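You operate a simulated robot arm through the tools that you are given. There is no shell and no other tool. Be economical: measure what you need, move in short steps, check, and stop when the job is done.

The job below is to be done with a simulated two-armed robot. You get a single attempt, and the scene is never put back.

JOB
On the top of the small table, fold the white cloth in half, so that its two long edges meet.

Only the result counts: the job must be done as asked and must still hold three seconds after the hand-in. Knocking over, shifting, dropping, spilling or breaking anything else fails it. Flat cloth is picked up by pressing the open fingertips on it (5 to 10 N) and closing them slowly along it; thin cloth reads only 2 to 8 mm in the jaws.

ROBOT AND FRAMES
Two 7-joint arms with two-finger parallel grippers on one trunk, on a base that drives. Base frame: it is fixed to the floor where the robot stands at the start and does not move with it; the origin is under the middle of the robot, x ahead of it, y to its left, z up. Lengths are in m, angles in rad, forces in N, time in s.
The left shoulder is at the start at [0.05, 0.177, 1.154], the right one opposite. With the tool pointing down near the work surface each hand reaches from about 0.2 to 0.7 m from the robot's upright axis, wherever it stands, measured 20 degrees to its own side. Places, roughly: top of the small table [0.6, -0.1, 0.9]. Payload 3.43 kg a hand.
Tool frame (each hand has its own): the origin (TCP) lies between the finger pads and is the grasp point; the fingertips stand 0.034 m ahead of it; z points along the fingers, y is the line along which they close. The gripper opens to 0.128 m. The fingers are 0.024 m wide and 0.012 m thick; the gripper's body (0.048 by 0.13 m) begins 0.096 m behind the TCP.
Orientation is that of the tool frame in the base frame, as a unit quaternion [w, x, y, z]. With the fingers straight down and closing along the base's y, the tool's x points along the base's -x, its y along +y and its z along -z.

CONTROLS
- The arms move only by the tool nudge_tool. It takes "left_steps", "right_steps" or both (then of equal length, played together; a hand with none holds still); each is a list of rows, each a list of 7 numbers: the shift along the tool's x, y, z in m, then the turn, a rotation vector about the tool's x, y, z in rad, then the opening, from 0 (shut) to 1 (fully open). In form: [[x, y, z, wx, wy, wz, gripper], ...]. A call has 1 to 20 rows; each row shifts and turns the commanded pose from where the row before left it, along the tool's axes as they then stand. Rows are played at 5 a second. More than 0.05 m and 0.15 rad between two rows, or a gripper value outside its range, and nothing of the call is played. Where a pose cannot be reached the arm comes as near as it can. A force on the tool above 40 N (or 10 N above the force at the start of the call, whichever is more), or a blocked arm, ends the call early, and 0.2 s more pass. The fingers move at their own pace (about 0.108 m/s each) and stop on an object; they squeeze with about 29 N. The grip force told is the motor's: it shows also when the fingers shut on nothing. Time passes only in rows, and 0.2 s behind the last, so rows that do not move let the fingers close. It gives the time, the measured TCP pose, the force on the tool (base axes), the opening and the grip force at its end, in the units of the frame above (readings bear some noise), with the torque about the TCP (base axes, N m) and any sound that the robot's microphone picked up.
- Cameras (640 x 400 px; columns grow to the right, rows downward): "scene" is now at [0.1421, -0.0413, 1.3026]; the picture's right is [-0.49, -0.87, 0.00], its down [-0.61, 0.34, -0.71] and it looks along [0.62, -0.35, -0.70] (base axes); focal length 253 px, centre (320, 200). "left" rides on the left gripper at [0.076, 0.011, -0.16] in its tool frame; the picture's right is [-0.15, 0.99, 0.00], its down [-0.88, -0.13, -0.46] and it looks along [-0.45, -0.07, 0.89] (tool axes); focal length 234 px, centre (320, 200). "right" rides on the right gripper at [0.076, -0.011, -0.16] in its tool frame; the picture's right is [0.15, 0.99, 0.00], its down [-0.88, 0.13, -0.46] and it looks along [-0.45, 0.07, 0.89] (tool axes); focal length 234 px, centre (320, 200). There is no depth. A picture from a camera that has moved, and an enlarged one, comes with that camera's place and axes in the base frame and with its lens.
- capture(camera): a new picture of that camera. The clock stands still meanwhile.
- lift_body(by): slides the trunk up (or, below 0, down) by that many m; the arms and the scene camera ride with it, the base frame stays. It gives what a move gives, with no picture.
- roll_base(legs): drives the robot by 1 to 6 legs, each [ahead, turn to the left] in m and rad, along the robot's own axes; the way and the turn of a leg run together, so that a leg with both is an arc; at most 1.5 m and 3.142 rad a leg. The arms and the cameras ride along, it lands a little off, and it stops where it bumps. It gives what a move gives.
- pan_tilt(pan, tilt): turns the head with the scene camera to pan (to the left, within 1.396 rad either way) and tilt (down, from -0.506 to 1.204), counted from straight ahead of the robot. It gives what a move gives.
- enlarge(camera, box): a new picture of the part [left, top, right, bottom] of that camera's present view, enlarged. The clock stands still meanwhile.
- job_done(): hands the job in; it is judged then, once.

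Go step by step. Nothing tells you exact positions but the pictures and the camera data: compare them with the known pose of the tool, close in by small moves and look again before you grip or let go. The budget is 120 turns and 108 pictures, counting those below and the enlarged ones. Unless the task says otherwise, let go and move clear before handing in, and close with one line.

The tools are called after "Call:" as a command line: name --argument value ..., lists and objects as JSON in quotes. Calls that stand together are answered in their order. nudge_tool: Moves the arms, as the interface text tells. Its arguments: {"type":"object","properties":{"left_steps":{"type":"array","items":{"type":"array","items":{"type":"number"}}},"right_steps":{"type":"array","items":{"type":"array","items":{"type":"number"}}}},"required":[]} The other tools are called the same way: lift_body (by) slides the trunk up or down; roll_base (legs) drives the base; pan_tilt (pan, tilt) turns the head that bears the scene camera; capture (camera) takes a picture; enlarge (camera, box) takes an enlarged picture of a part of a camera's view; job_done () hands the job in.

At the start:

```text
time_s: 0.0
left_eef_pos: [0.5268, 0.0924, 0.9937]
left_tool_rot: [0.0, -0.001, 1.0, -0.001]
left_ft_force: [-0.5, -0.5, 0.2]
left_moment: [0.0, -0.01, 0.01]
left_finger_gap: 0.1279
left_gripper_force: 0.1
right_eef_pos: [0.4415, -0.4278, 1.0664]
right_tool_rot: [0.001, 0.001, 1.0, 0.0]
right_ft_force: [0.4, 0.8, 0.6]
right_moment: [0.0, 0.0, 0.04]
right_finger_gap: 0.1278
right_gripper_force: 0.0
trunk travel left (down, up): [-0.325, 0.076]
robot x, y, heading: [0.0032, -0.0012, -0.002]
head pan, tilt: [-0.511, 0.782]
```

scene: 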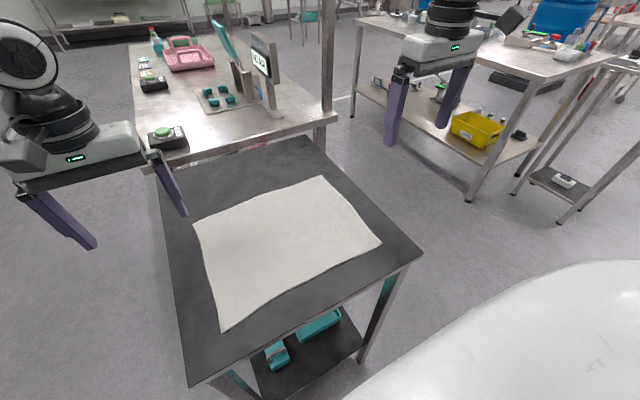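
right: 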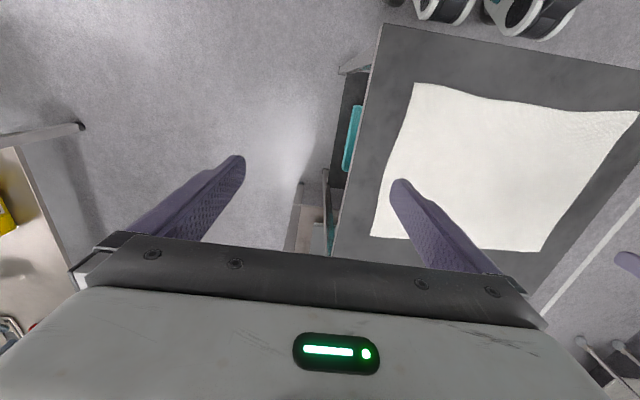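
left: 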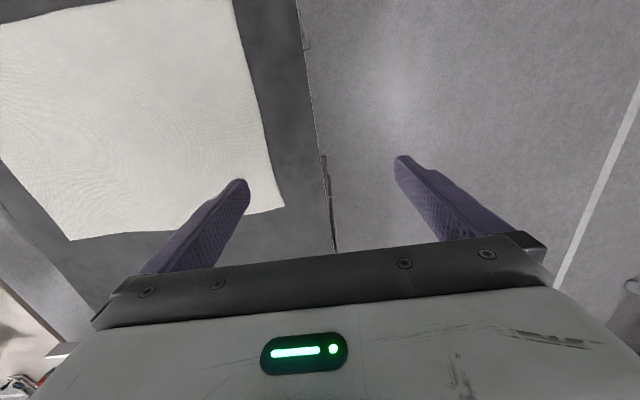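

The white cloth lies with its long edges along y, roughly x 0.35–0.61 and y -0.31–0.03, on a table top at about z 0.86. I'll hover both hands over the two far corners and look.

Call:
nudge_tool --left_steps '[[-0.013, -0.018, 0, 0, 0, 0, 0.8], [-0.013, -0.018, 0, 0, 0, 0, 0.6], [-0.013, -0.018, 0, 0, 0, 0, 0.4], [-0.013, -0.018, 0, 0, 0, 0, 0.35], [-0.013, -0.018, 0, 0, 0, 0, 0.35], [0, 0, 0, 0, 0, 0, 0.35]]' --right_steps '[[-0.031, 0.027, 0.014, 0, 0, 0, 0.8], [-0.031, 0.027, 0.014, 0, 0, 0, 0.6], [-0.031, 0.027, 0.014, 0, 0, 0, 0.4], [-0.031, 0.027, 0.014, 0, 0, 0, 0.35], [-0.031, 0.027, 0.014, 0, 0, 0, 0.35], [0, 0, 0, 0, 0, 0, 0.35]]'

Call:
capture --camera "left"

Call:
capture --camera "right"

Call:
capture --camera "scene"

```text
time_s: 1.4
left_eef_pos: [0.5914, 0.0036, 0.994]
left_tool_rot: [0.0, -0.001, 1.0, 0.001]
left_ft_force: [0.4, -0.1, -0.3]
left_moment: [-0.02, 0.01, -0.01]
left_finger_gap: 0.0449
left_gripper_force: 0.1
right_eef_pos: [0.585, -0.2968, 0.9984]
right_tool_rot: [0.002, 0.0, 1.0, 0.0]
right_ft_force: [0.7, 0.0, 0.2]
right_moment: [0.01, 0.0, 0.0]
right_finger_gap: 0.0447
right_gripper_force: 0.0
right hand out of reach, approached as far as the arm can: row 5
trunk travel left (down, up): [-0.325, 0.076]
robot x, y, heading: [-0.0056, 0.0018, -0.003]
head pan, tilt: [-0.511, 0.782]
```

```text
104 pictures are left
camera left: at [0.5158, 0.0142, 1.1538], right [0.15, 0.99, 0.0], down [0.88, -0.13, 0.46], along [0.45, -0.07, -0.89], focal length 234 px, centre (320, 200)
```

left: 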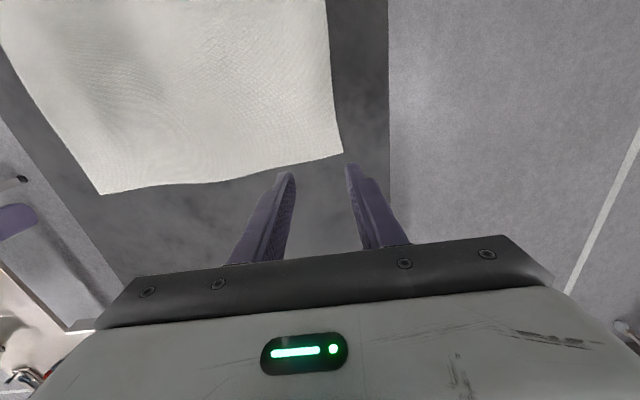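

```text
103 pictures are left
camera right: at [0.5082, -0.3089, 1.157], right [-0.15, 0.99, 0.0], down [0.88, 0.13, 0.46], along [0.45, 0.07, -0.89], focal length 234 px, centre (320, 200)
```

right: 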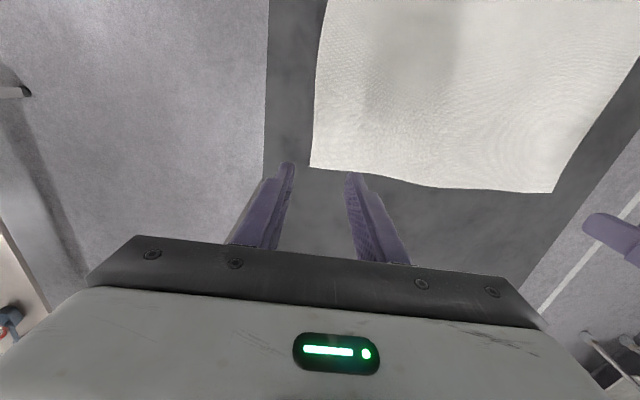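

```text
102 pictures are left
camera scene: at [0.1422, -0.041, 1.3026], right [-0.49, -0.87, 0.0], down [-0.61, 0.34, -0.71], along [0.62, -0.35, -0.7], focal length 253 px, centre (320, 200)
```

scene: 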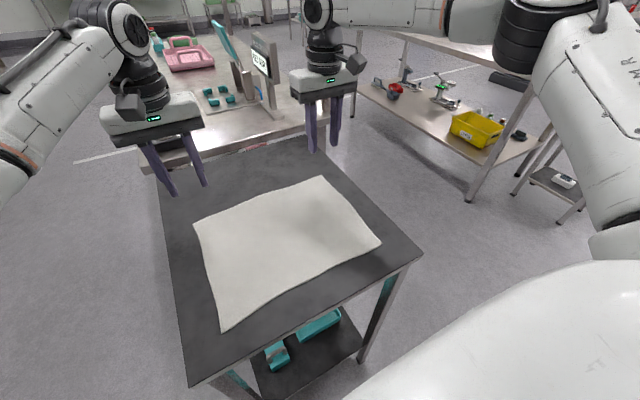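

Table top comes out near z 0.86; far corners near (0.602, 0.030) and (0.611, -0.305). The right arm is near its reach limit, so I tilt both hands slightly forward and lower toward the cloth.

Call:
nudge_tool --left_steps '[[-0.009, -0.01, 0.03, 0, 0, 0, 0.35], [0, 0, 0.034, 0, 0, 0, 0.35], [0, 0, 0, 0, -0.125, 0, 0.35], [0, 0, 0, 0, -0.125, 0, 0.35], [0, 0, 0, 0, 0, 0, 0.35]]' --right_steps '[[0, 0.008, 0.03, 0, 0, 0, 0.35], [0, 0.008, 0.034, 0, 0, 0, 0.35], [0, 0, 0, 0, -0.125, 0, 0.35], [0, 0, 0, 0, -0.125, 0, 0.35], [0, 0, 0, 0, 0, 0, 0.35]]'

Call:
capture --camera "left"

Call:
capture --camera "right"

```text
time_s: 2.6
left_eef_pos: [0.6014, -0.0072, 0.9304]
left_tool_rot: [0.125, -0.001, 0.992, 0.0]
left_ft_force: [0.2, -0.3, -1.1]
left_moment: [0.02, -0.03, 0.02]
left_finger_gap: 0.0447
left_gripper_force: 0.2
right_eef_pos: [0.5701, -0.2867, 0.9376]
right_tool_rot: [0.125, 0.0, 0.992, 0.0]
right_ft_force: [-0.3, 0.0, 0.2]
right_moment: [0.01, -0.02, 0.0]
right_finger_gap: 0.045
right_gripper_force: 0.0
right hand out of reach, approached as far as the arm can: row 1, 2
trunk travel left (down, up): [-0.325, 0.076]
robot x, y, heading: [-0.0001, 0.0032, -0.0]
head pan, tilt: [-0.511, 0.782]
```

```text
101 pictures are left
camera left: at [0.4875, 0.0046, 1.0659], right [0.14, 0.99, 0.04], down [0.74, -0.13, 0.66], along [0.66, -0.07, -0.75], focal length 234 px, centre (320, 200)
```

left: 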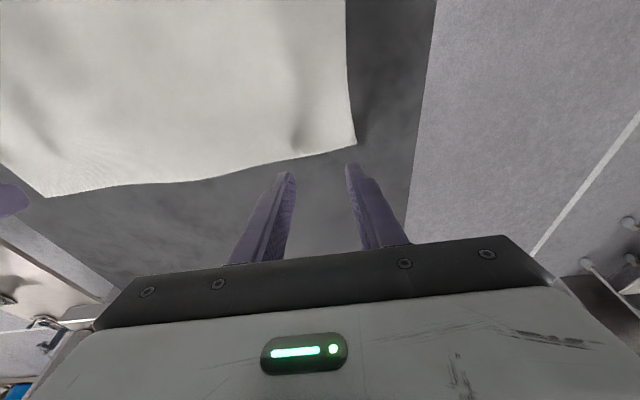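

```text
100 pictures are left
camera right: at [0.4573, -0.2987, 1.072], right [-0.14, 0.99, -0.04], down [0.74, 0.13, 0.66], along [0.66, 0.07, -0.75], focal length 234 px, centre (320, 200)
```

right: 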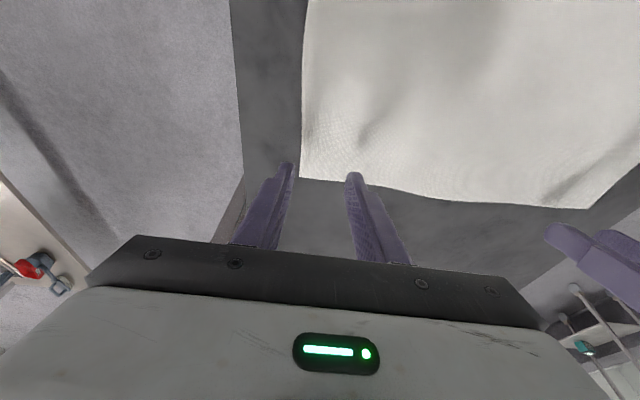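

Corner estimates agree across views. I bring the right hand forward to its corner, keeping the tilt.

Call:
nudge_tool --right_steps '[[-0.017, 0.002, 0.0085, 0, 0, 0, 0.35], [-0.017, 0.001, 0.0085, 0, 0, 0, 0.35], [0, 0, 0, 0, 0, 0, 0.35]]'

```text
time_s: 3.4
left_eef_pos: [0.5999, -0.0069, 0.931]
left_tool_rot: [0.124, -0.001, 0.992, 0.0]
left_ft_force: [0.0, -0.2, 0.0]
left_moment: [-0.01, 0.0, 0.01]
left_finger_gap: 0.0447
left_gripper_force: 0.1
right_eef_pos: [0.6078, -0.2848, 0.9287]
right_tool_rot: [0.125, 0.0, 0.992, 0.0]
right_ft_force: [-1.1, 0.1, -0.2]
right_moment: [-0.02, -0.02, -0.03]
right_finger_gap: 0.0448
right_gripper_force: 0.1
trunk travel left (down, up): [-0.325, 0.076]
robot x, y, heading: [-0.0002, -0.0007, 0.005]
head pan, tilt: [-0.511, 0.782]
```

Both hands are in place; lowering straight down in small steps, watching force.

Call:
nudge_tool --left_steps '[[0.0017, 0, 0.0068, 0, 0, 0, 0.35], [0.0017, 0, 0.0068, 0, 0, 0, 0.35], [0.0017, 0, 0.0068, 0, 0, 0, 0.35], [0.0012, 0, 0.0048, 0, 0, 0, 0.35], [0, 0, 0, 0, 0, 0, 0.35]]' --right_steps '[[0.0017, 0, 0.0068, 0, 0, 0, 0.35], [0.0017, 0, 0.0068, 0, 0, 0, 0.35], [0.0017, 0, 0.0068, 0, 0, 0, 0.35], [0.0012, 0, 0.0048, 0, 0, 0, 0.35], [0, 0, 0, 0, 0, 0, 0.35]]'

Call:
capture --camera "left"

Call:
capture --camera "right"

```text
time_s: 4.6
left_eef_pos: [0.6009, -0.0072, 0.9033]
left_tool_rot: [0.125, -0.001, 0.992, 0.0]
left_ft_force: [0.1, 1.0, -0.2]
left_moment: [-0.03, 0.03, 0.01]
left_finger_gap: 0.0448
left_gripper_force: 0.1
right_eef_pos: [0.6075, -0.2845, 0.9027]
right_tool_rot: [0.125, 0.0, 0.992, 0.0]
right_ft_force: [0.1, 0.5, -0.4]
right_moment: [0.0, 0.01, 0.03]
right_finger_gap: 0.0447
right_gripper_force: 0.0
trunk travel left (down, up): [-0.325, 0.076]
robot x, y, heading: [-0.0011, 0.0004, -0.001]
head pan, tilt: [-0.511, 0.782]
```

```text
99 pictures are left
camera left: at [0.4876, 0.0042, 1.0405], right [0.14, 0.99, 0.04], down [0.74, -0.13, 0.66], along [0.66, -0.07, -0.75], focal length 234 px, centre (320, 200)
```

left: 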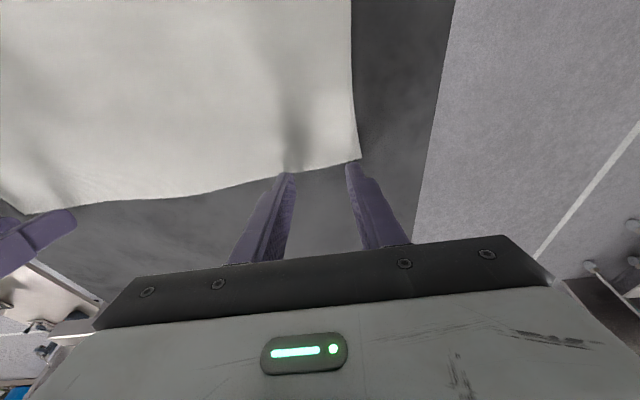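

```text
98 pictures are left
camera right: at [0.4948, -0.2953, 1.038], right [-0.14, 0.99, -0.04], down [0.74, 0.13, 0.66], along [0.66, 0.07, -0.75], focal length 234 px, centre (320, 200)
```

right: 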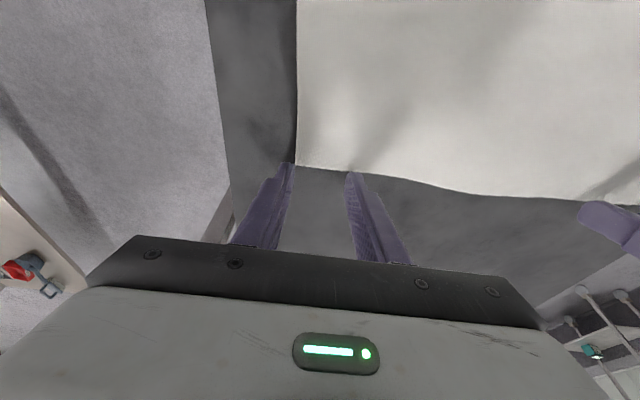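

The fingertips hover ~7 mm above and right at the edge. I shift both inward a bit (-x and toward the cloth middle), then descend until contact.

Call:
nudge_tool --left_steps '[[0.0078, -0.006, -0.002, 0, 0, 0, 0.33], [0.0007, 0, 0.0029, 0, 0, 0, 0.33], [0.0005, 0, 0.0019, 0, 0, 0, 0.33], [0.0005, 0, 0.0019, 0, 0, 0, 0.33], [0, 0, 0, 0, 0, 0, 0.33]]' --right_steps '[[0.0078, 0.015, -0.002, 0, 0, 0, 0.33], [0.0007, 0, 0.0029, 0, 0, 0, 0.33], [0.0005, 0, 0.0019, 0, 0, 0, 0.33], [0.0005, 0, 0.0019, 0, 0, 0, 0.33], [0, 0, 0, 0, 0, 0, 0.33]]'

```text
time_s: 5.8
left_eef_pos: [0.5917, -0.012, 0.8962]
left_tool_rot: [0.125, 0.0, 0.992, 0.0]
left_ft_force: [0.6, -0.8, 0.7]
left_moment: [0.01, -0.02, -0.02]
left_finger_gap: 0.0422
left_gripper_force: 0.1
right_eef_pos: [0.5988, -0.2684, 0.898]
right_tool_rot: [0.126, 0.0, 0.992, 0.0]
right_ft_force: [-1.2, -0.7, 8.4]
right_moment: [-0.05, 0.04, 0.0]
right_finger_gap: 0.042
right_gripper_force: 0.0
trunk travel left (down, up): [-0.325, 0.076]
robot x, y, heading: [0.001, 0.0011, 0.003]
head pan, tilt: [-0.511, 0.782]
```

The right hand is pressing at 8.4 N; the left is just short of contact, so it goes down a little more.

Call:
nudge_tool --left_steps '[[0.0004, 0, 0.0015, 0, 0, 0, 0.33], [0, 0, 0, 0, 0, 0, 0.33]]'

Call:
capture --camera "left"

Call:
capture --camera "right"

```text
time_s: 6.4
left_eef_pos: [0.5919, -0.0128, 0.8966]
left_tool_rot: [0.126, -0.001, 0.992, -0.001]
left_ft_force: [-1.3, -0.2, 8.0]
left_moment: [0.06, 0.07, 0.01]
left_finger_gap: 0.0422
left_gripper_force: 0.1
right_eef_pos: [0.6, -0.2685, 0.8966]
right_tool_rot: [0.126, 0.0, 0.992, 0.0]
right_ft_force: [2.8, -2.1, 8.6]
right_moment: [-0.08, -0.07, 0.02]
right_finger_gap: 0.0423
right_gripper_force: 0.2
trunk travel left (down, up): [-0.325, 0.076]
robot x, y, heading: [-0.0007, -0.0001, 0.003]
head pan, tilt: [-0.511, 0.782]
```

```text
97 pictures are left
camera left: at [0.4784, -0.0016, 1.0333], right [0.14, 0.99, 0.04], down [0.74, -0.13, 0.66], along [0.66, -0.07, -0.75], focal length 234 px, centre (320, 200)
```

left: 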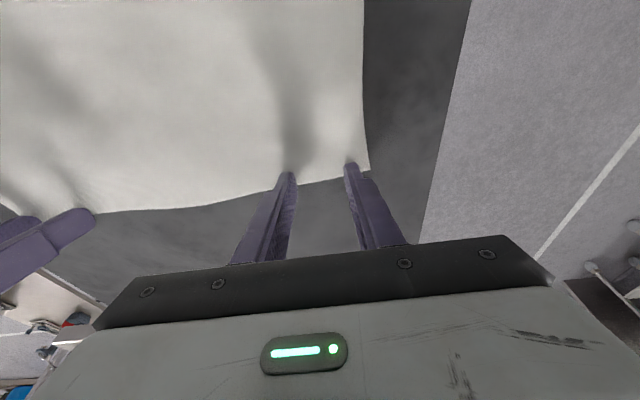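

```text
96 pictures are left
camera right: at [0.4861, -0.2804, 1.0322], right [-0.14, 0.99, -0.04], down [0.74, 0.13, 0.66], along [0.66, 0.07, -0.75], focal length 234 px, centre (320, 200)
```

right: 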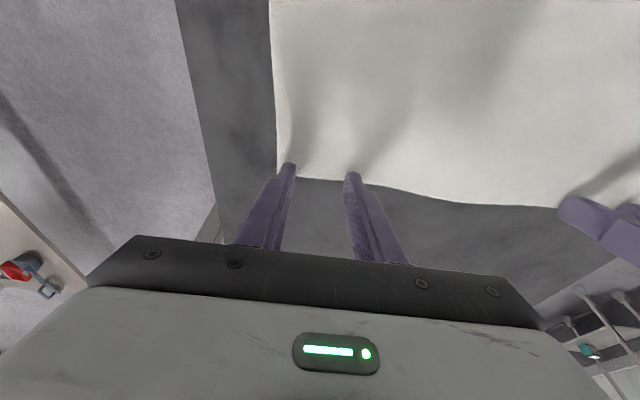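

Both hands press about 8 N with the fingertips ~1 cm inside the edge. Closing slowly along the cloth.

Call:
nudge_tool --left_steps '[[0, 0, 0, 0, 0, 0, 0.3], [0, 0, 0, 0, 0, 0, 0.27], [0, 0, 0, 0, 0, 0, 0.24], [0, 0, 0, 0, 0, 0, 0.21], [0, 0, 0, 0, 0, 0, 0.18], [0, 0, 0, 0, 0, 0, 0.15], [0, 0, 0, 0, 0, 0, 0.12], [0, 0, 0, 0, 0, 0, 0.09], [0, 0, 0, 0, 0, 0, 0.06], [0, 0, 0, 0, 0, 0, 0.03], [0, 0, 0, 0, 0, 0, 0], [0, 0, 0, 0, 0, 0, 0], [0, 0, 0, 0, 0, 0, 0]]' --right_steps '[[0, 0, 0, 0, 0, 0, 0.3], [0, 0, 0, 0, 0, 0, 0.27], [0, 0, 0, 0, 0, 0, 0.24], [0, 0, 0, 0, 0, 0, 0.21], [0, 0, 0, 0, 0, 0, 0.18], [0, 0, 0, 0, 0, 0, 0.15], [0, 0, 0, 0, 0, 0, 0.12], [0, 0, 0, 0, 0, 0, 0.09], [0, 0, 0, 0, 0, 0, 0.06], [0, 0, 0, 0, 0, 0, 0.03], [0, 0, 0, 0, 0, 0, 0], [0, 0, 0, 0, 0, 0, 0], [0, 0, 0, 0, 0, 0, 0]]'

Call:
capture --camera "left"

Call:
capture --camera "right"

```text
time_s: 9.2
left_eef_pos: [0.5906, -0.0129, 0.8972]
left_tool_rot: [0.126, -0.001, 0.992, -0.001]
left_ft_force: [-1.2, 2.2, 13.8]
left_moment: [0.14, 0.06, -0.02]
left_finger_gap: 0.0
left_gripper_force: 29.3
right_eef_pos: [0.5974, -0.2686, 0.8972]
right_tool_rot: [0.125, 0.0, 0.992, -0.001]
right_ft_force: [2.6, -3.2, 9.3]
right_moment: [-0.1, -0.07, 0.0]
right_finger_gap: 0.0
right_gripper_force: 29.0
trunk travel left (down, up): [-0.325, 0.076]
robot x, y, heading: [-0.0029, -0.0011, -0.001]
head pan, tilt: [-0.511, 0.782]
```

```text
95 pictures are left
camera left: at [0.4777, -0.0016, 1.0332], right [0.14, 0.99, 0.04], down [0.74, -0.13, 0.66], along [0.66, -0.07, -0.75], focal length 234 px, centre (320, 200)
```

left: 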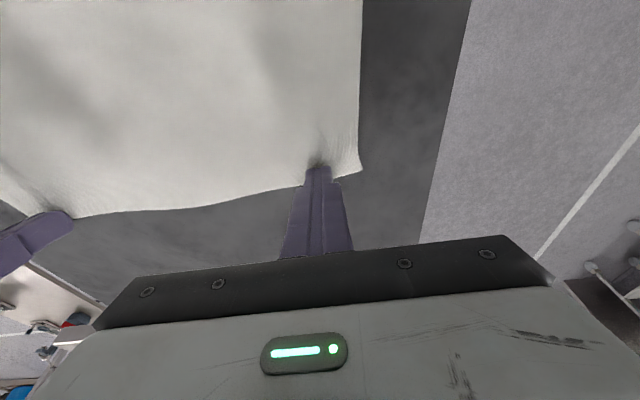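

```text
94 pictures are left
camera right: at [0.4851, -0.2805, 1.0323], right [-0.14, 0.99, -0.04], down [0.74, 0.13, 0.66], along [0.66, 0.07, -0.75], focal length 234 px, centre (320, 200)
```

right: 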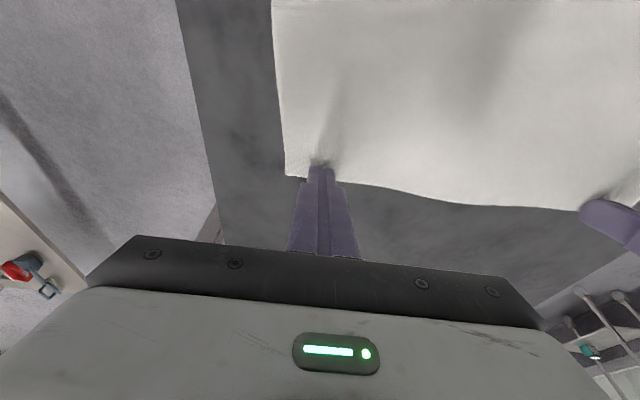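

The fingers shut on nothing (gap 0), so the tilted tips slid off. I'll lift, reopen, and check whether the base can move forward so the hands can point straight down.

Call:
nudge_tool --left_steps '[[-0.006, 0, -0.024, 0, 0, 0, 0.1], [-0.006, 0, -0.024, 0, 0.125, 0, 0.4], [0, 0, -0.02, 0, 0.125, 0, 0.5], [0, 0, 0, 0, 0, 0, 0.5]]' --right_steps '[[-0.006, 0, -0.024, 0, 0, 0, 0.1], [-0.006, 0, -0.024, 0, 0, 0, 0.4], [0, 0, -0.02, 0, 0, 0, 0.5], [0, 0, 0, 0, 0, 0, 0.5]]'

Call:
pan_tilt --pan 0 --tilt 1.2

Call:
capture --camera "scene"

```text
time_s: 10.2
left_eef_pos: [0.5905, -0.0138, 0.9654]
left_tool_rot: [-0.001, 0.0, 1.0, 0.0]
left_ft_force: [0.1, 1.5, -1.0]
left_moment: [-0.01, 0.01, 0.01]
left_finger_gap: 0.0639
left_gripper_force: 0.1
right_eef_pos: [0.5949, -0.2697, 0.964]
right_tool_rot: [0.124, 0.0, 0.992, 0.0]
right_ft_force: [-0.2, 0.3, 0.8]
right_moment: [-0.02, -0.02, 0.01]
right_finger_gap: 0.0641
right_gripper_force: 0.0
trunk travel left (down, up): [-0.325, 0.076]
robot x, y, heading: [-0.0047, -0.0005, 0.002]
head pan, tilt: [-0.511, 0.782]
```

```text
time_s: 11.1
left_eef_pos: [0.5896, -0.0127, 0.9641]
left_tool_rot: [-0.001, -0.001, 1.0, 0.0]
left_ft_force: [0.7, 0.5, 0.2]
left_moment: [-0.03, 0.0, 0.0]
left_finger_gap: 0.0638
left_gripper_force: 0.1
right_eef_pos: [0.5939, -0.2689, 0.9642]
right_tool_rot: [0.124, 0.0, 0.992, 0.0]
right_ft_force: [0.0, -1.2, -0.3]
right_moment: [-0.02, 0.02, 0.01]
right_finger_gap: 0.064
right_gripper_force: 0.1
trunk travel left (down, up): [-0.325, 0.076]
robot x, y, heading: [0.0005, -0.003, -0.002]
head pan, tilt: [0.0, 1.201]
```

```text
93 pictures are left
camera scene: at [0.1269, -0.0016, 1.2735], right [0.0, -1.0, 0.0], down [-0.93, 0.0, -0.36], along [0.36, 0.0, -0.93], focal length 253 px, centre (320, 200)
```

scene: 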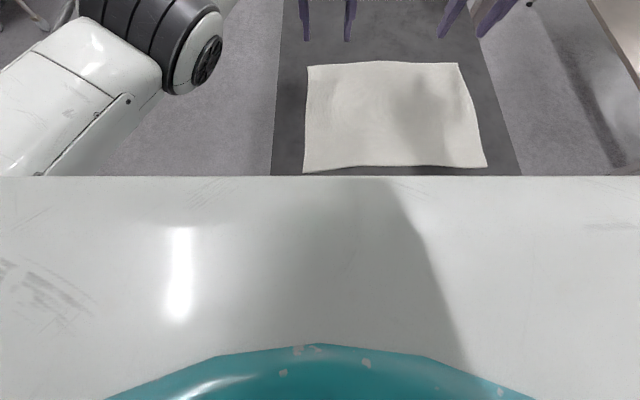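

The body nearly reaches the table, so no driving. Instead I'll fold the near edge forward over the far one, gripping with vertical fingers at the near corners, about (0.343, 0.029) and (0.352, -0.310).

Call:
nudge_tool --left_steps '[[0.04, 0.001, 0, 0, 0, 0, 0.4], [0.04, 0.001, 0, 0, 0, 0, 0.4], [0, 0, 0, 0, 0, 0, 0.4], [0, 0, 0, 0, 0, 0, 0.4], [0.04, 0.001, 0, 0, 0, 0, 0.4], [0.04, 0.001, 0, 0, 0, 0, 0.4], [0.04, 0.001, 0, 0, 0, 0, 0.4], [0.04, 0, 0, 0, 0, 0, 0.4], [0, 0, 0, 0, 0, 0, 0.4]]' --right_steps '[[0.044, 0, -0.011, 0, 0, 0, 0.4], [0.044, 0, -0.011, 0, 0, 0, 0.4], [0, 0, 0, 0, 0.125, 0, 0.4], [0, 0, 0, 0, 0.125, 0, 0.4], [0.036, -0.001, 0, 0, 0, 0, 0.4], [0.036, -0.001, 0, 0, 0, 0, 0.4], [0.036, -0.001, 0, 0, 0, 0, 0.4], [0.036, -0.001, 0, 0, 0, 0, 0.4], [0, 0, 0, 0, 0, 0, 0.4]]'

Call:
capture --camera "left"

Call:
capture --camera "right"

Call:
capture --camera "scene"

```text
time_s: 13.1
left_eef_pos: [0.3496, -0.0055, 0.9645]
left_tool_rot: [-0.002, -0.001, 1.0, 0.0]
left_ft_force: [0.0, -0.2, 0.0]
left_moment: [-0.04, 0.01, 0.02]
left_finger_gap: 0.0512
left_gripper_force: 0.1
right_eef_pos: [0.3601, -0.2734, 0.9637]
right_tool_rot: [-0.001, 0.0, 1.0, 0.001]
right_ft_force: [0.0, -0.4, 0.1]
right_moment: [0.01, 0.01, -0.03]
right_finger_gap: 0.0511
right_gripper_force: 0.0
trunk travel left (down, up): [-0.325, 0.076]
robot x, y, heading: [-0.0014, -0.0044, 0.003]
head pan, tilt: [0.0, 1.201]
```

```text
92 pictures are left
camera left: at [0.274, 0.0044, 1.1248], right [0.14, 0.99, 0.0], down [0.88, -0.13, 0.45], along [0.45, -0.07, -0.89], focal length 234 px, centre (320, 200)
```

left: 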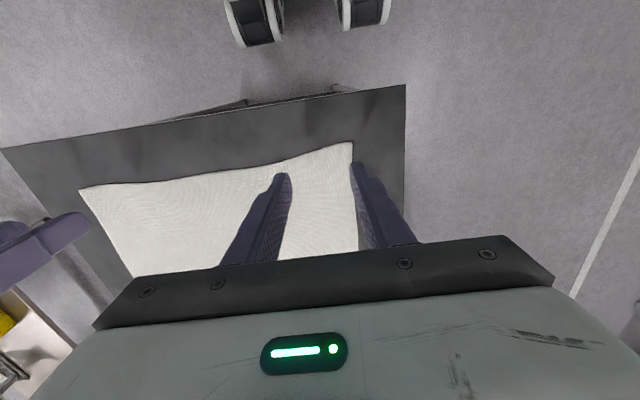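

```text
91 pictures are left
camera right: at [0.2843, -0.2849, 1.123], right [-0.15, 0.99, 0.0], down [0.88, 0.13, 0.46], along [0.45, 0.07, -0.89], focal length 234 px, centre (320, 200)
```

right: 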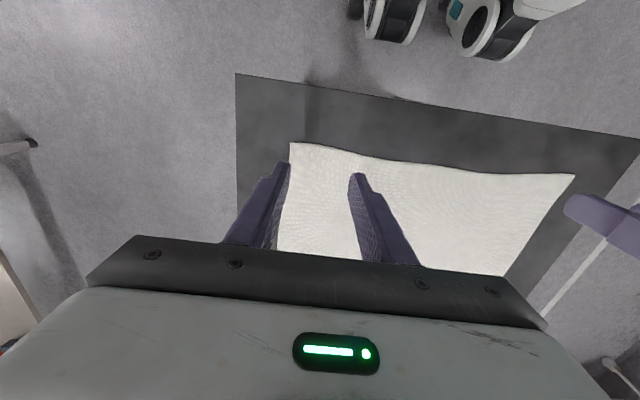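

```text
90 pictures are left
camera scene: at [0.1272, -0.0014, 1.2734], right [0.0, -1.0, 0.0], down [-0.93, 0.0, -0.36], along [0.36, 0.0, -0.93], focal length 253 px, centre (320, 200)
```

scene: 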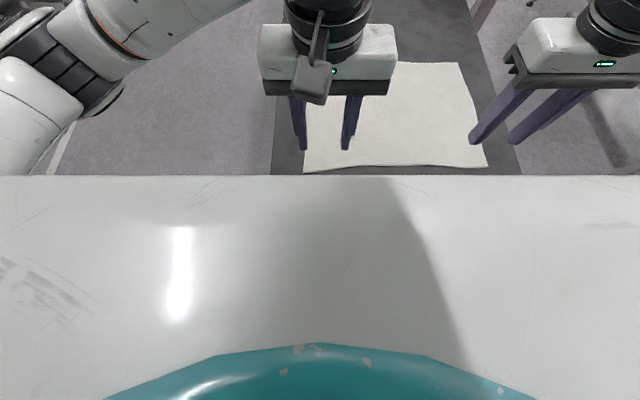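

Now hovering over the near corners with vertical fingers. Small correction inward, then down to just above contact.

Call:
nudge_tool --left_steps '[[-0.005, -0.005, 0.02, 0, 0, 0, 0.4], [0, 0, 0.02, 0, 0, 0, 0.4], [0, 0, 0.016, 0, 0, 0, 0.4], [0, 0, 0.007, 0, 0, 0, 0.4], [0, 0, 0.003, 0, 0, 0, 0.4], [0, 0, 0.002, 0, 0, 0, 0.4], [0, 0, 0, 0, 0, 0, 0.4]]' --right_steps '[[-0.002, 0.005, 0.02, 0, 0, 0, 0.4], [0, 0, 0.02, 0, 0, 0, 0.4], [0, 0, 0.016, 0, 0, 0, 0.4], [0, 0, 0.007, 0, 0, 0, 0.4], [0, 0, 0.003, 0, 0, 0, 0.4], [0, 0, 0.002, 0, 0, 0, 0.4], [0, 0, 0, 0, 0, 0, 0.4]]'

Call:
capture --camera "left"

Call:
capture --camera "right"

```text
time_s: 14.7
left_eef_pos: [0.3547, -0.0126, 0.8975]
left_tool_rot: [0.0, -0.001, 1.0, 0.0]
left_ft_force: [-0.3, 0.1, 0.5]
left_moment: [0.03, 0.02, -0.02]
left_finger_gap: 0.0512
left_gripper_force: 0.0
right_eef_pos: [0.3612, -0.2678, 0.8955]
right_tool_rot: [0.001, 0.0, 1.0, 0.0]
right_ft_force: [-0.2, 0.4, 1.0]
right_moment: [-0.03, 0.01, 0.02]
right_finger_gap: 0.0512
right_gripper_force: 0.1
trunk travel left (down, up): [-0.325, 0.076]
robot x, y, heading: [0.0019, 0.0009, -0.001]
head pan, tilt: [0.0, 1.201]
```

```text
89 pictures are left
camera left: at [0.2787, -0.0019, 1.057], right [0.15, 0.99, 0.0], down [0.88, -0.13, 0.46], along [0.45, -0.07, -0.89], focal length 234 px, centre (320, 200)
```

left: 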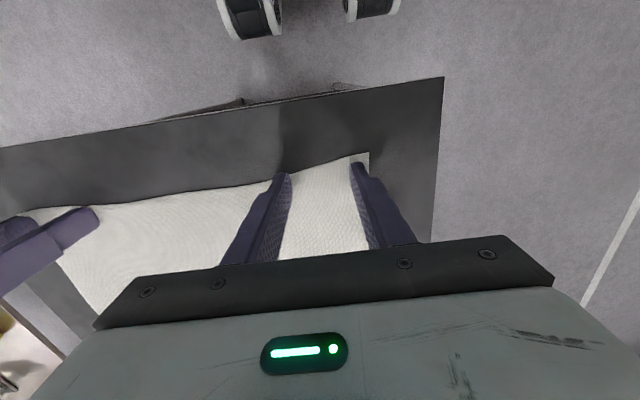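

```text
88 pictures are left
camera right: at [0.2861, -0.2798, 1.0549], right [-0.15, 0.99, 0.0], down [0.88, 0.13, 0.46], along [0.45, 0.07, -0.89], focal length 234 px, centre (320, 200)
```

right: 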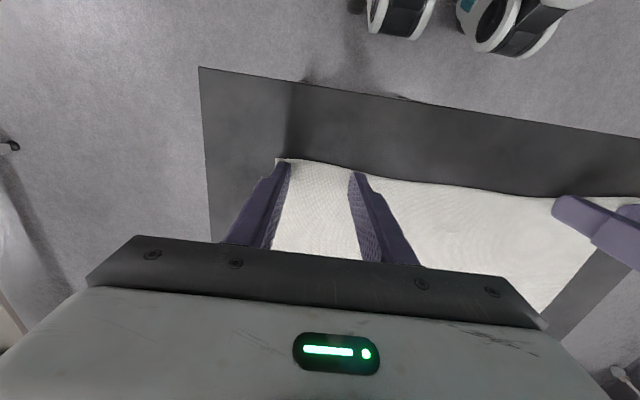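

Just at the surface. Press further by tiny steps.

Call:
nudge_tool --left_steps '[[0, 0, 0.0012, 0, 0, 0, 0.4], [0, 0, 0.001, 0, 0, 0, 0.4], [0, 0, 0, 0, 0, 0, 0.4]]' --right_steps '[[0, 0, 0.001, 0, 0, 0, 0.4], [0, 0, 0.0005, 0, 0, 0, 0.4], [0, 0, 0, 0, 0, 0, 0.4]]'

```text
time_s: 15.5
left_eef_pos: [0.3552, -0.0138, 0.8952]
left_tool_rot: [0.001, -0.001, 1.0, -0.001]
left_ft_force: [1.6, 1.0, 5.3]
left_moment: [0.08, -0.09, -0.03]
left_finger_gap: 0.0513
left_gripper_force: 0.1
right_eef_pos: [0.3615, -0.2674, 0.8955]
right_tool_rot: [0.001, 0.0, 1.0, 0.0]
right_ft_force: [0.2, -2.6, 12.7]
right_moment: [0.06, 0.0, 0.02]
right_finger_gap: 0.0514
right_gripper_force: 0.0
trunk travel left (down, up): [-0.325, 0.076]
robot x, y, heading: [-0.0003, 0.001, 0.002]
head pan, tilt: [0.0, 1.201]
```

Left at 5 N, right at 13 N; trim both toward 8 N and close more slowly this time.

Call:
nudge_tool --left_steps '[[0, 0, 0.0004, 0, 0, 0, 0.39], [0, 0, 0, 0, 0, 0, 0.37], [0, 0, 0, 0, 0, 0, 0.35], [0, 0, 0, 0, 0, 0, 0.33], [0, 0, 0, 0, 0, 0, 0.31], [0, 0, 0, 0, 0, 0, 0.29], [0, 0, 0, 0, 0, 0, 0.27], [0, 0, 0, 0, 0, 0, 0.25], [0, 0, 0, 0, 0, 0, 0.23], [0, 0, 0, 0, 0, 0, 0.21]]' --right_steps '[[0, 0, -0.0006, 0, 0, 0, 0.39], [0, 0, 0, 0, 0, 0, 0.37], [0, 0, 0, 0, 0, 0, 0.35], [0, 0, 0, 0, 0, 0, 0.33], [0, 0, 0, 0, 0, 0, 0.31], [0, 0, 0, 0, 0, 0, 0.29], [0, 0, 0, 0, 0, 0, 0.27], [0, 0, 0, 0, 0, 0, 0.25], [0, 0, 0, 0, 0, 0, 0.23], [0, 0, 0, 0, 0, 0, 0.21]]'

Call:
capture --camera "left"

Call:
capture --camera "right"

```text
time_s: 17.7
left_eef_pos: [0.3548, -0.0129, 0.8952]
left_tool_rot: [0.0, -0.001, 1.0, -0.001]
left_ft_force: [3.3, -3.6, 22.5]
left_moment: [0.02, -0.17, -0.03]
left_finger_gap: 0.0267
left_gripper_force: 0.0
right_eef_pos: [0.3603, -0.2676, 0.8961]
right_tool_rot: [0.001, 0.0, 1.0, 0.0]
right_ft_force: [-0.8, 0.0, 3.1]
right_moment: [-0.01, 0.0, -0.01]
right_finger_gap: 0.0274
right_gripper_force: 0.4
trunk travel left (down, up): [-0.325, 0.076]
robot x, y, heading: [-0.0035, -0.0014, -0.003]
head pan, tilt: [0.0, 1.201]
```

```text
87 pictures are left
camera left: at [0.2778, -0.0024, 1.0552], right [0.15, 0.99, 0.0], down [0.88, -0.13, 0.46], along [0.45, -0.07, -0.89], focal length 234 px, centre (320, 200)
```

left: 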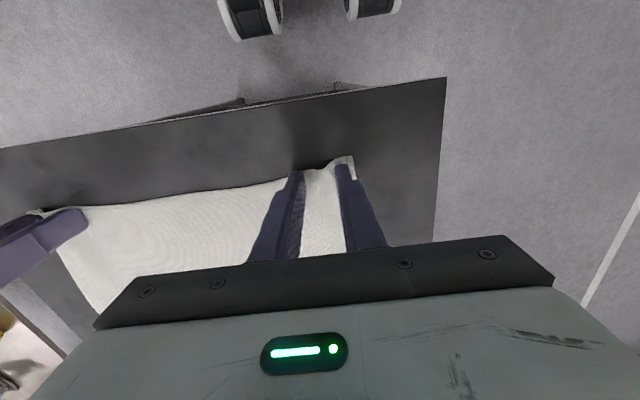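

```text
86 pictures are left
camera right: at [0.2849, -0.28, 1.0546], right [-0.15, 0.99, 0.0], down [0.88, 0.13, 0.46], along [0.45, 0.07, -0.89], focal length 234 px, centre (320, 200)
```

right: 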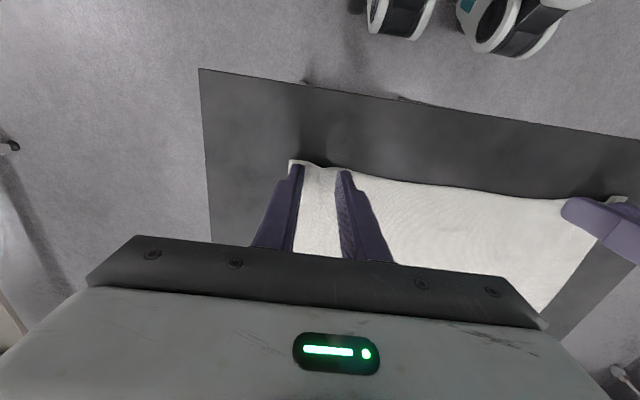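

The cloth is bunching up between the fingers, clearly on the left. Trim forces (right down, left up slightly) and keep closing.

Call:
nudge_tool --left_steps '[[0, 0, -0.0005, 0, 0, 0, 0.19], [0, 0, 0, 0, 0, 0, 0.17], [0, 0, 0, 0, 0, 0, 0.15], [0, 0, 0, 0, 0, 0, 0.13], [0, 0, 0, 0, 0, 0, 0.11], [0, 0, 0, 0, 0, 0, 0.09], [0, 0, 0, 0, 0, 0, 0.07], [0, 0, 0, 0, 0, 0, 0.05], [0, 0, 0, 0, 0, 0, 0.03], [0, 0, 0, 0, 0, 0, 0], [0, 0, 0, 0, 0, 0, 0], [0, 0, 0, 0, 0, 0, 0]]' --right_steps '[[0, 0, 0.0005, 0, 0, 0, 0.19], [0, 0, 0, 0, 0, 0, 0.17], [0, 0, 0, 0, 0, 0, 0.15], [0, 0, 0, 0, 0, 0, 0.13], [0, 0, 0, 0, 0, 0, 0.11], [0, 0, 0, 0, 0, 0, 0.09], [0, 0, 0, 0, 0, 0, 0.07], [0, 0, 0, 0, 0, 0, 0.05], [0, 0, 0, 0, 0, 0, 0.03], [0, 0, 0, 0, 0, 0, 0], [0, 0, 0, 0, 0, 0, 0], [0, 0, 0, 0, 0, 0, 0]]'

Call:
capture --camera "left"

Call:
capture --camera "right"

```text
time_s: 20.3
left_eef_pos: [0.3531, -0.013, 0.896]
left_tool_rot: [0.001, 0.0, 1.0, -0.003]
left_ft_force: [-0.7, -14.2, 15.7]
left_moment: [-0.47, -0.07, -0.13]
left_finger_gap: 0.0096
left_gripper_force: 29.3
right_eef_pos: [0.3615, -0.2667, 0.8948]
right_tool_rot: [0.002, 0.0, 1.0, 0.002]
right_ft_force: [-2.2, 19.1, 7.1]
right_moment: [0.64, 0.06, 0.15]
right_finger_gap: 0.0025
right_gripper_force: 28.8
trunk travel left (down, up): [-0.325, 0.076]
robot x, y, heading: [0.0014, -0.0012, -0.0]
head pan, tilt: [0.0, 1.201]
```

```text
85 pictures are left
camera left: at [0.2773, -0.0017, 1.0555], right [0.15, 0.99, 0.0], down [0.88, -0.13, 0.46], along [0.45, -0.07, -0.89], focal length 234 px, centre (320, 200)
```

left: 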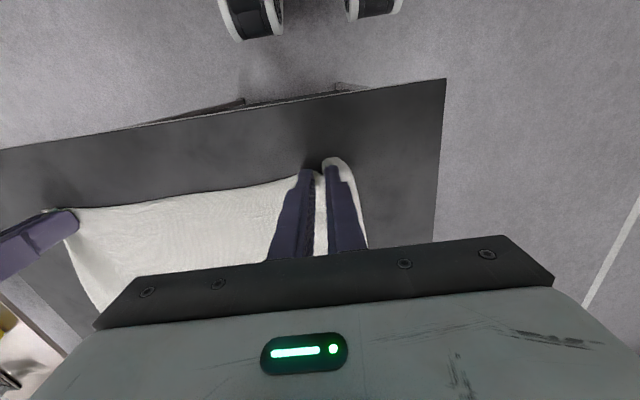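

```text
84 pictures are left
camera right: at [0.2848, -0.2785, 1.0543], right [-0.15, 0.99, 0.0], down [0.88, 0.13, 0.46], along [0.45, 0.07, -0.89], focal length 234 px, centre (320, 200)
```

right: 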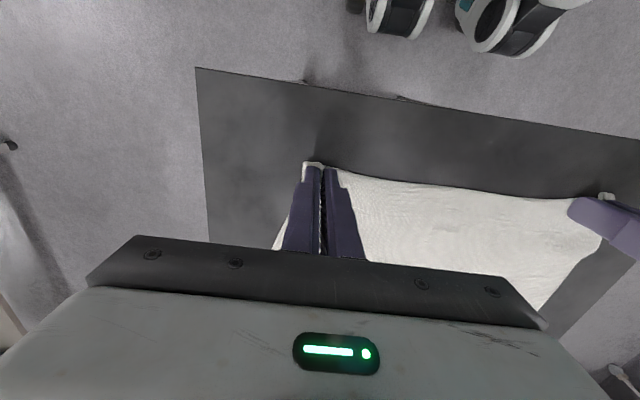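

Both hands now hold cloth (9.6 mm and 2.5 mm), with the edge taut between them. I lift slightly while bringing the hands a few mm together to relieve the tension.

Call:
nudge_tool --left_steps '[[0, -0.003, -0.005, 0, 0, 0, 0], [0, -0.003, -0.01, 0, 0, 0, 0], [0, 0, -0.015, 0, 0, 0, 0], [-0.005, 0, -0.01, 0, 0, 0, 0], [0, 0, 0, 0, 0, 0, 0]]' --right_steps '[[0, 0.003, -0.005, 0, 0, 0, 0], [0, 0.003, -0.01, 0, 0, 0, 0], [0, 0, -0.015, 0, 0, 0, 0], [-0.005, 0, -0.01, 0, 0, 0, 0], [0, 0, 0, 0, 0, 0, 0]]'

Call:
capture --camera "left"

Call:
capture --camera "right"

Call:
capture --camera "scene"

```text
time_s: 21.5
left_eef_pos: [0.3601, -0.0197, 0.9359]
left_tool_rot: [0.0, 0.0, 1.0, -0.001]
left_ft_force: [0.6, -8.6, 0.1]
left_moment: [-0.31, -0.02, -0.04]
left_finger_gap: 0.0021
left_gripper_force: 28.9
right_eef_pos: [0.3675, -0.2633, 0.9347]
right_tool_rot: [0.0, 0.0, 1.0, 0.0]
right_ft_force: [-0.7, 9.6, 1.0]
right_moment: [0.29, 0.0, 0.05]
right_finger_gap: 0.0026
right_gripper_force: 29.4
trunk travel left (down, up): [-0.325, 0.076]
robot x, y, heading: [0.002, -0.0006, 0.005]
head pan, tilt: [0.0, 1.201]
```

```text
83 pictures are left
camera left: at [0.2842, -0.0079, 1.095], right [0.15, 0.99, 0.0], down [0.88, -0.13, 0.46], along [0.45, -0.07, -0.89], focal length 234 px, centre (320, 200)
```

left: 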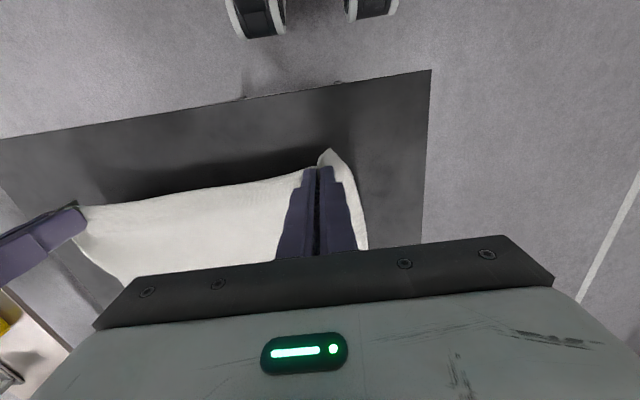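

```text
82 pictures are left
camera right: at [0.2914, -0.2742, 1.0934], right [-0.15, 0.99, 0.0], down [0.88, 0.13, 0.46], along [0.45, 0.07, -0.89], focal length 234 px, centre (320, 200)
```

right: 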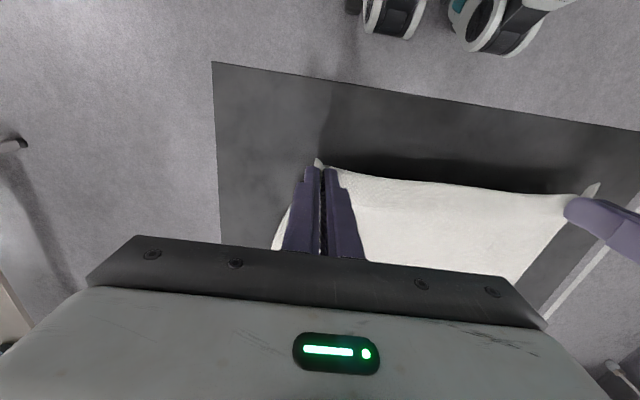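

```text
81 pictures are left
camera scene: at [0.1269, -0.0015, 1.2734], right [0.0, -1.0, 0.0], down [-0.93, 0.0, -0.36], along [0.36, 0.0, -0.93], focal length 253 px, centre (320, 200)
```

scene: 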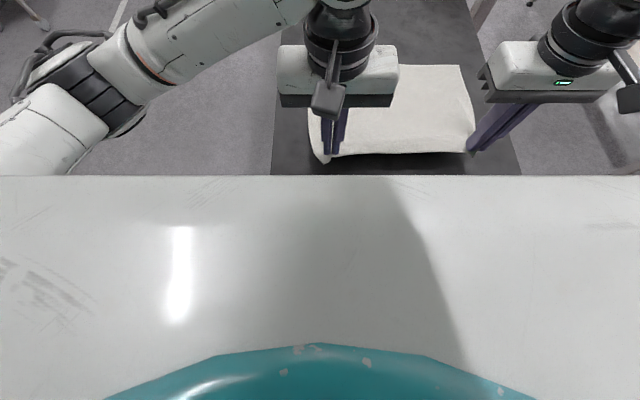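

Both corners are securely held. Now the first half of the arc: up and forward to over the fold line at x ≈ 0.48.

Call:
nudge_tool --left_steps '[[-0.0125, -0.002, -0.02, 0, 0, 0, 0], [-0.0125, -0.001, -0.02, 0, 0, 0, 0], [-0.0175, 0, -0.0125, 0, 0, 0, 0], [-0.0175, 0, -0.0125, 0, 0, 0, 0], [-0.02, 0, -0.005, 0, 0, 0, 0], [-0.02, 0, -0.005, 0, 0, 0, 0], [-0.02, 0, 0, 0, 0, 0, 0], [-0.02, 0, 0, 0, 0, 0, 0], [0, 0, 0, 0, 0, 0, 0]]' --right_steps '[[-0.0125, 0.002, -0.02, 0, 0, 0, 0], [-0.0125, 0.001, -0.02, 0, 0, 0, 0], [-0.0175, 0, -0.0125, 0, 0, 0, 0], [-0.0175, 0, -0.0125, 0, 0, 0, 0], [-0.02, 0, -0.005, 0, 0, 0, 0], [-0.02, 0, -0.005, 0, 0, 0, 0], [-0.02, 0, 0, 0, 0, 0, 0], [-0.02, 0, 0, 0, 0, 0, 0], [0, 0, 0, 0, 0, 0, 0]]'

Call:
capture --camera "left"

Call:
capture --camera "right"

Call:
capture --camera "scene"

```text
time_s: 23.5
left_eef_pos: [0.5003, -0.0226, 1.0089]
left_tool_rot: [0.0, -0.002, 1.0, 0.001]
left_ft_force: [0.1, -0.1, -0.7]
left_moment: [-0.02, -0.02, 0.01]
left_finger_gap: 0.0019
left_gripper_force: 29.2
right_eef_pos: [0.5058, -0.2589, 1.0101]
right_tool_rot: [0.0, 0.0, 1.0, -0.001]
right_ft_force: [-0.8, 0.1, -0.2]
right_moment: [0.02, 0.02, -0.01]
right_finger_gap: 0.0023
right_gripper_force: 28.4
trunk travel left (down, up): [-0.325, 0.076]
robot x, y, heading: [0.0015, -0.0007, 0.001]
head pan, tilt: [0.0, 1.201]
```

```text
80 pictures are left
camera left: at [0.424, -0.0115, 1.1703], right [0.15, 0.99, 0.0], down [0.88, -0.13, 0.46], along [0.45, -0.07, -0.89], focal length 234 px, centre (320, 200)
```

left: 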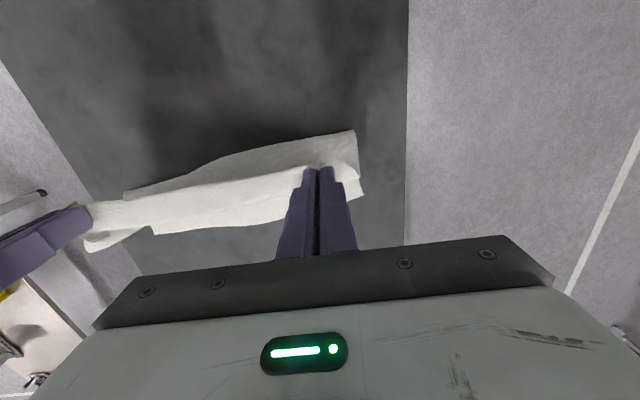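

```text
79 pictures are left
camera right: at [0.4306, -0.2705, 1.1688], right [-0.15, 0.99, 0.0], down [0.88, 0.13, 0.46], along [0.45, 0.07, -0.89], focal length 234 px, centre (320, 200)
```

right: 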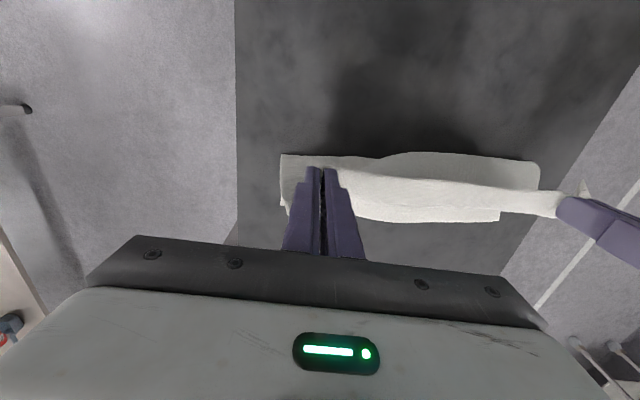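

```text
78 pictures are left
camera scene: at [0.1267, -0.0015, 1.2735], right [0.0, -1.0, 0.0], down [-0.93, 0.0, -0.36], along [0.36, 0.0, -0.93], focal length 253 px, centre (320, 200)
```

scene: 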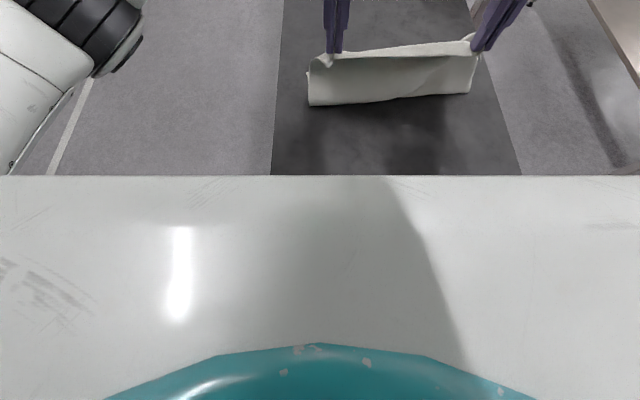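

The cloth hangs nicely folded over. Let me look closer to see where the far edge lies now.

Call:
enlarge --camera "left" --box '[60, 110, 380, 260]'

Call:
enlarge --camera "right" --box '[260, 130, 600, 260]'

Call:
enlarge --camera "scene" --box '[270, 0, 530, 160]'

```text
2.00 times, centred on (220, 185) of left
camera zoom: at [0.424, -0.0115, 1.1703], right [0.15, 0.99, 0.0], down [0.88, -0.13, 0.46], along [0.45, -0.07, -0.89], focal length 468 px, centre (520, 230)
```

zoom: 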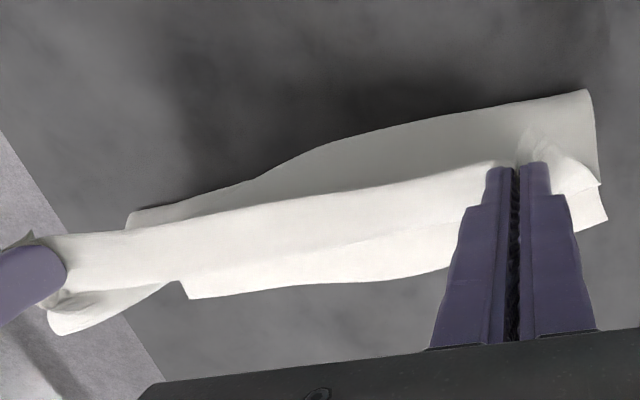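

```text
1.88 times, centred on (430, 195) of right
camera zoom: at [0.4306, -0.2705, 1.1688], right [-0.15, 0.99, 0.0], down [0.88, 0.13, 0.46], along [0.45, 0.07, -0.89], focal length 441 px, centre (113, 209)
```

zoom: 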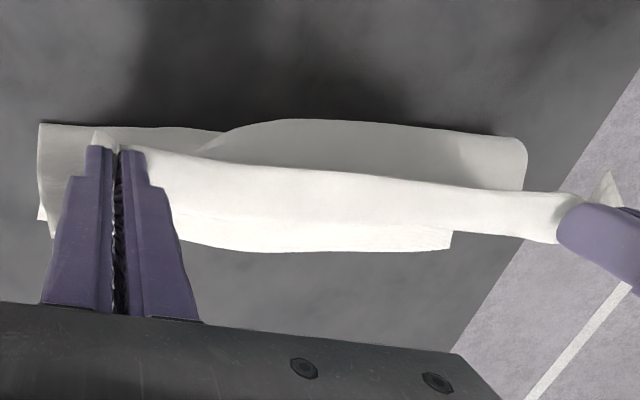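

```text
2.46 times, centred on (400, 80) of scene
camera zoom: at [0.1267, -0.0015, 1.2735], right [0.0, -1.0, 0.0], down [-0.93, 0.0, -0.36], along [0.36, 0.0, -0.93], focal length 623 px, centre (123, 495)
```

zoom: 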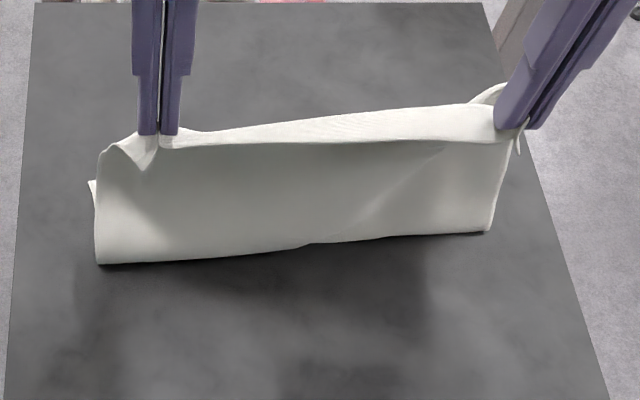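

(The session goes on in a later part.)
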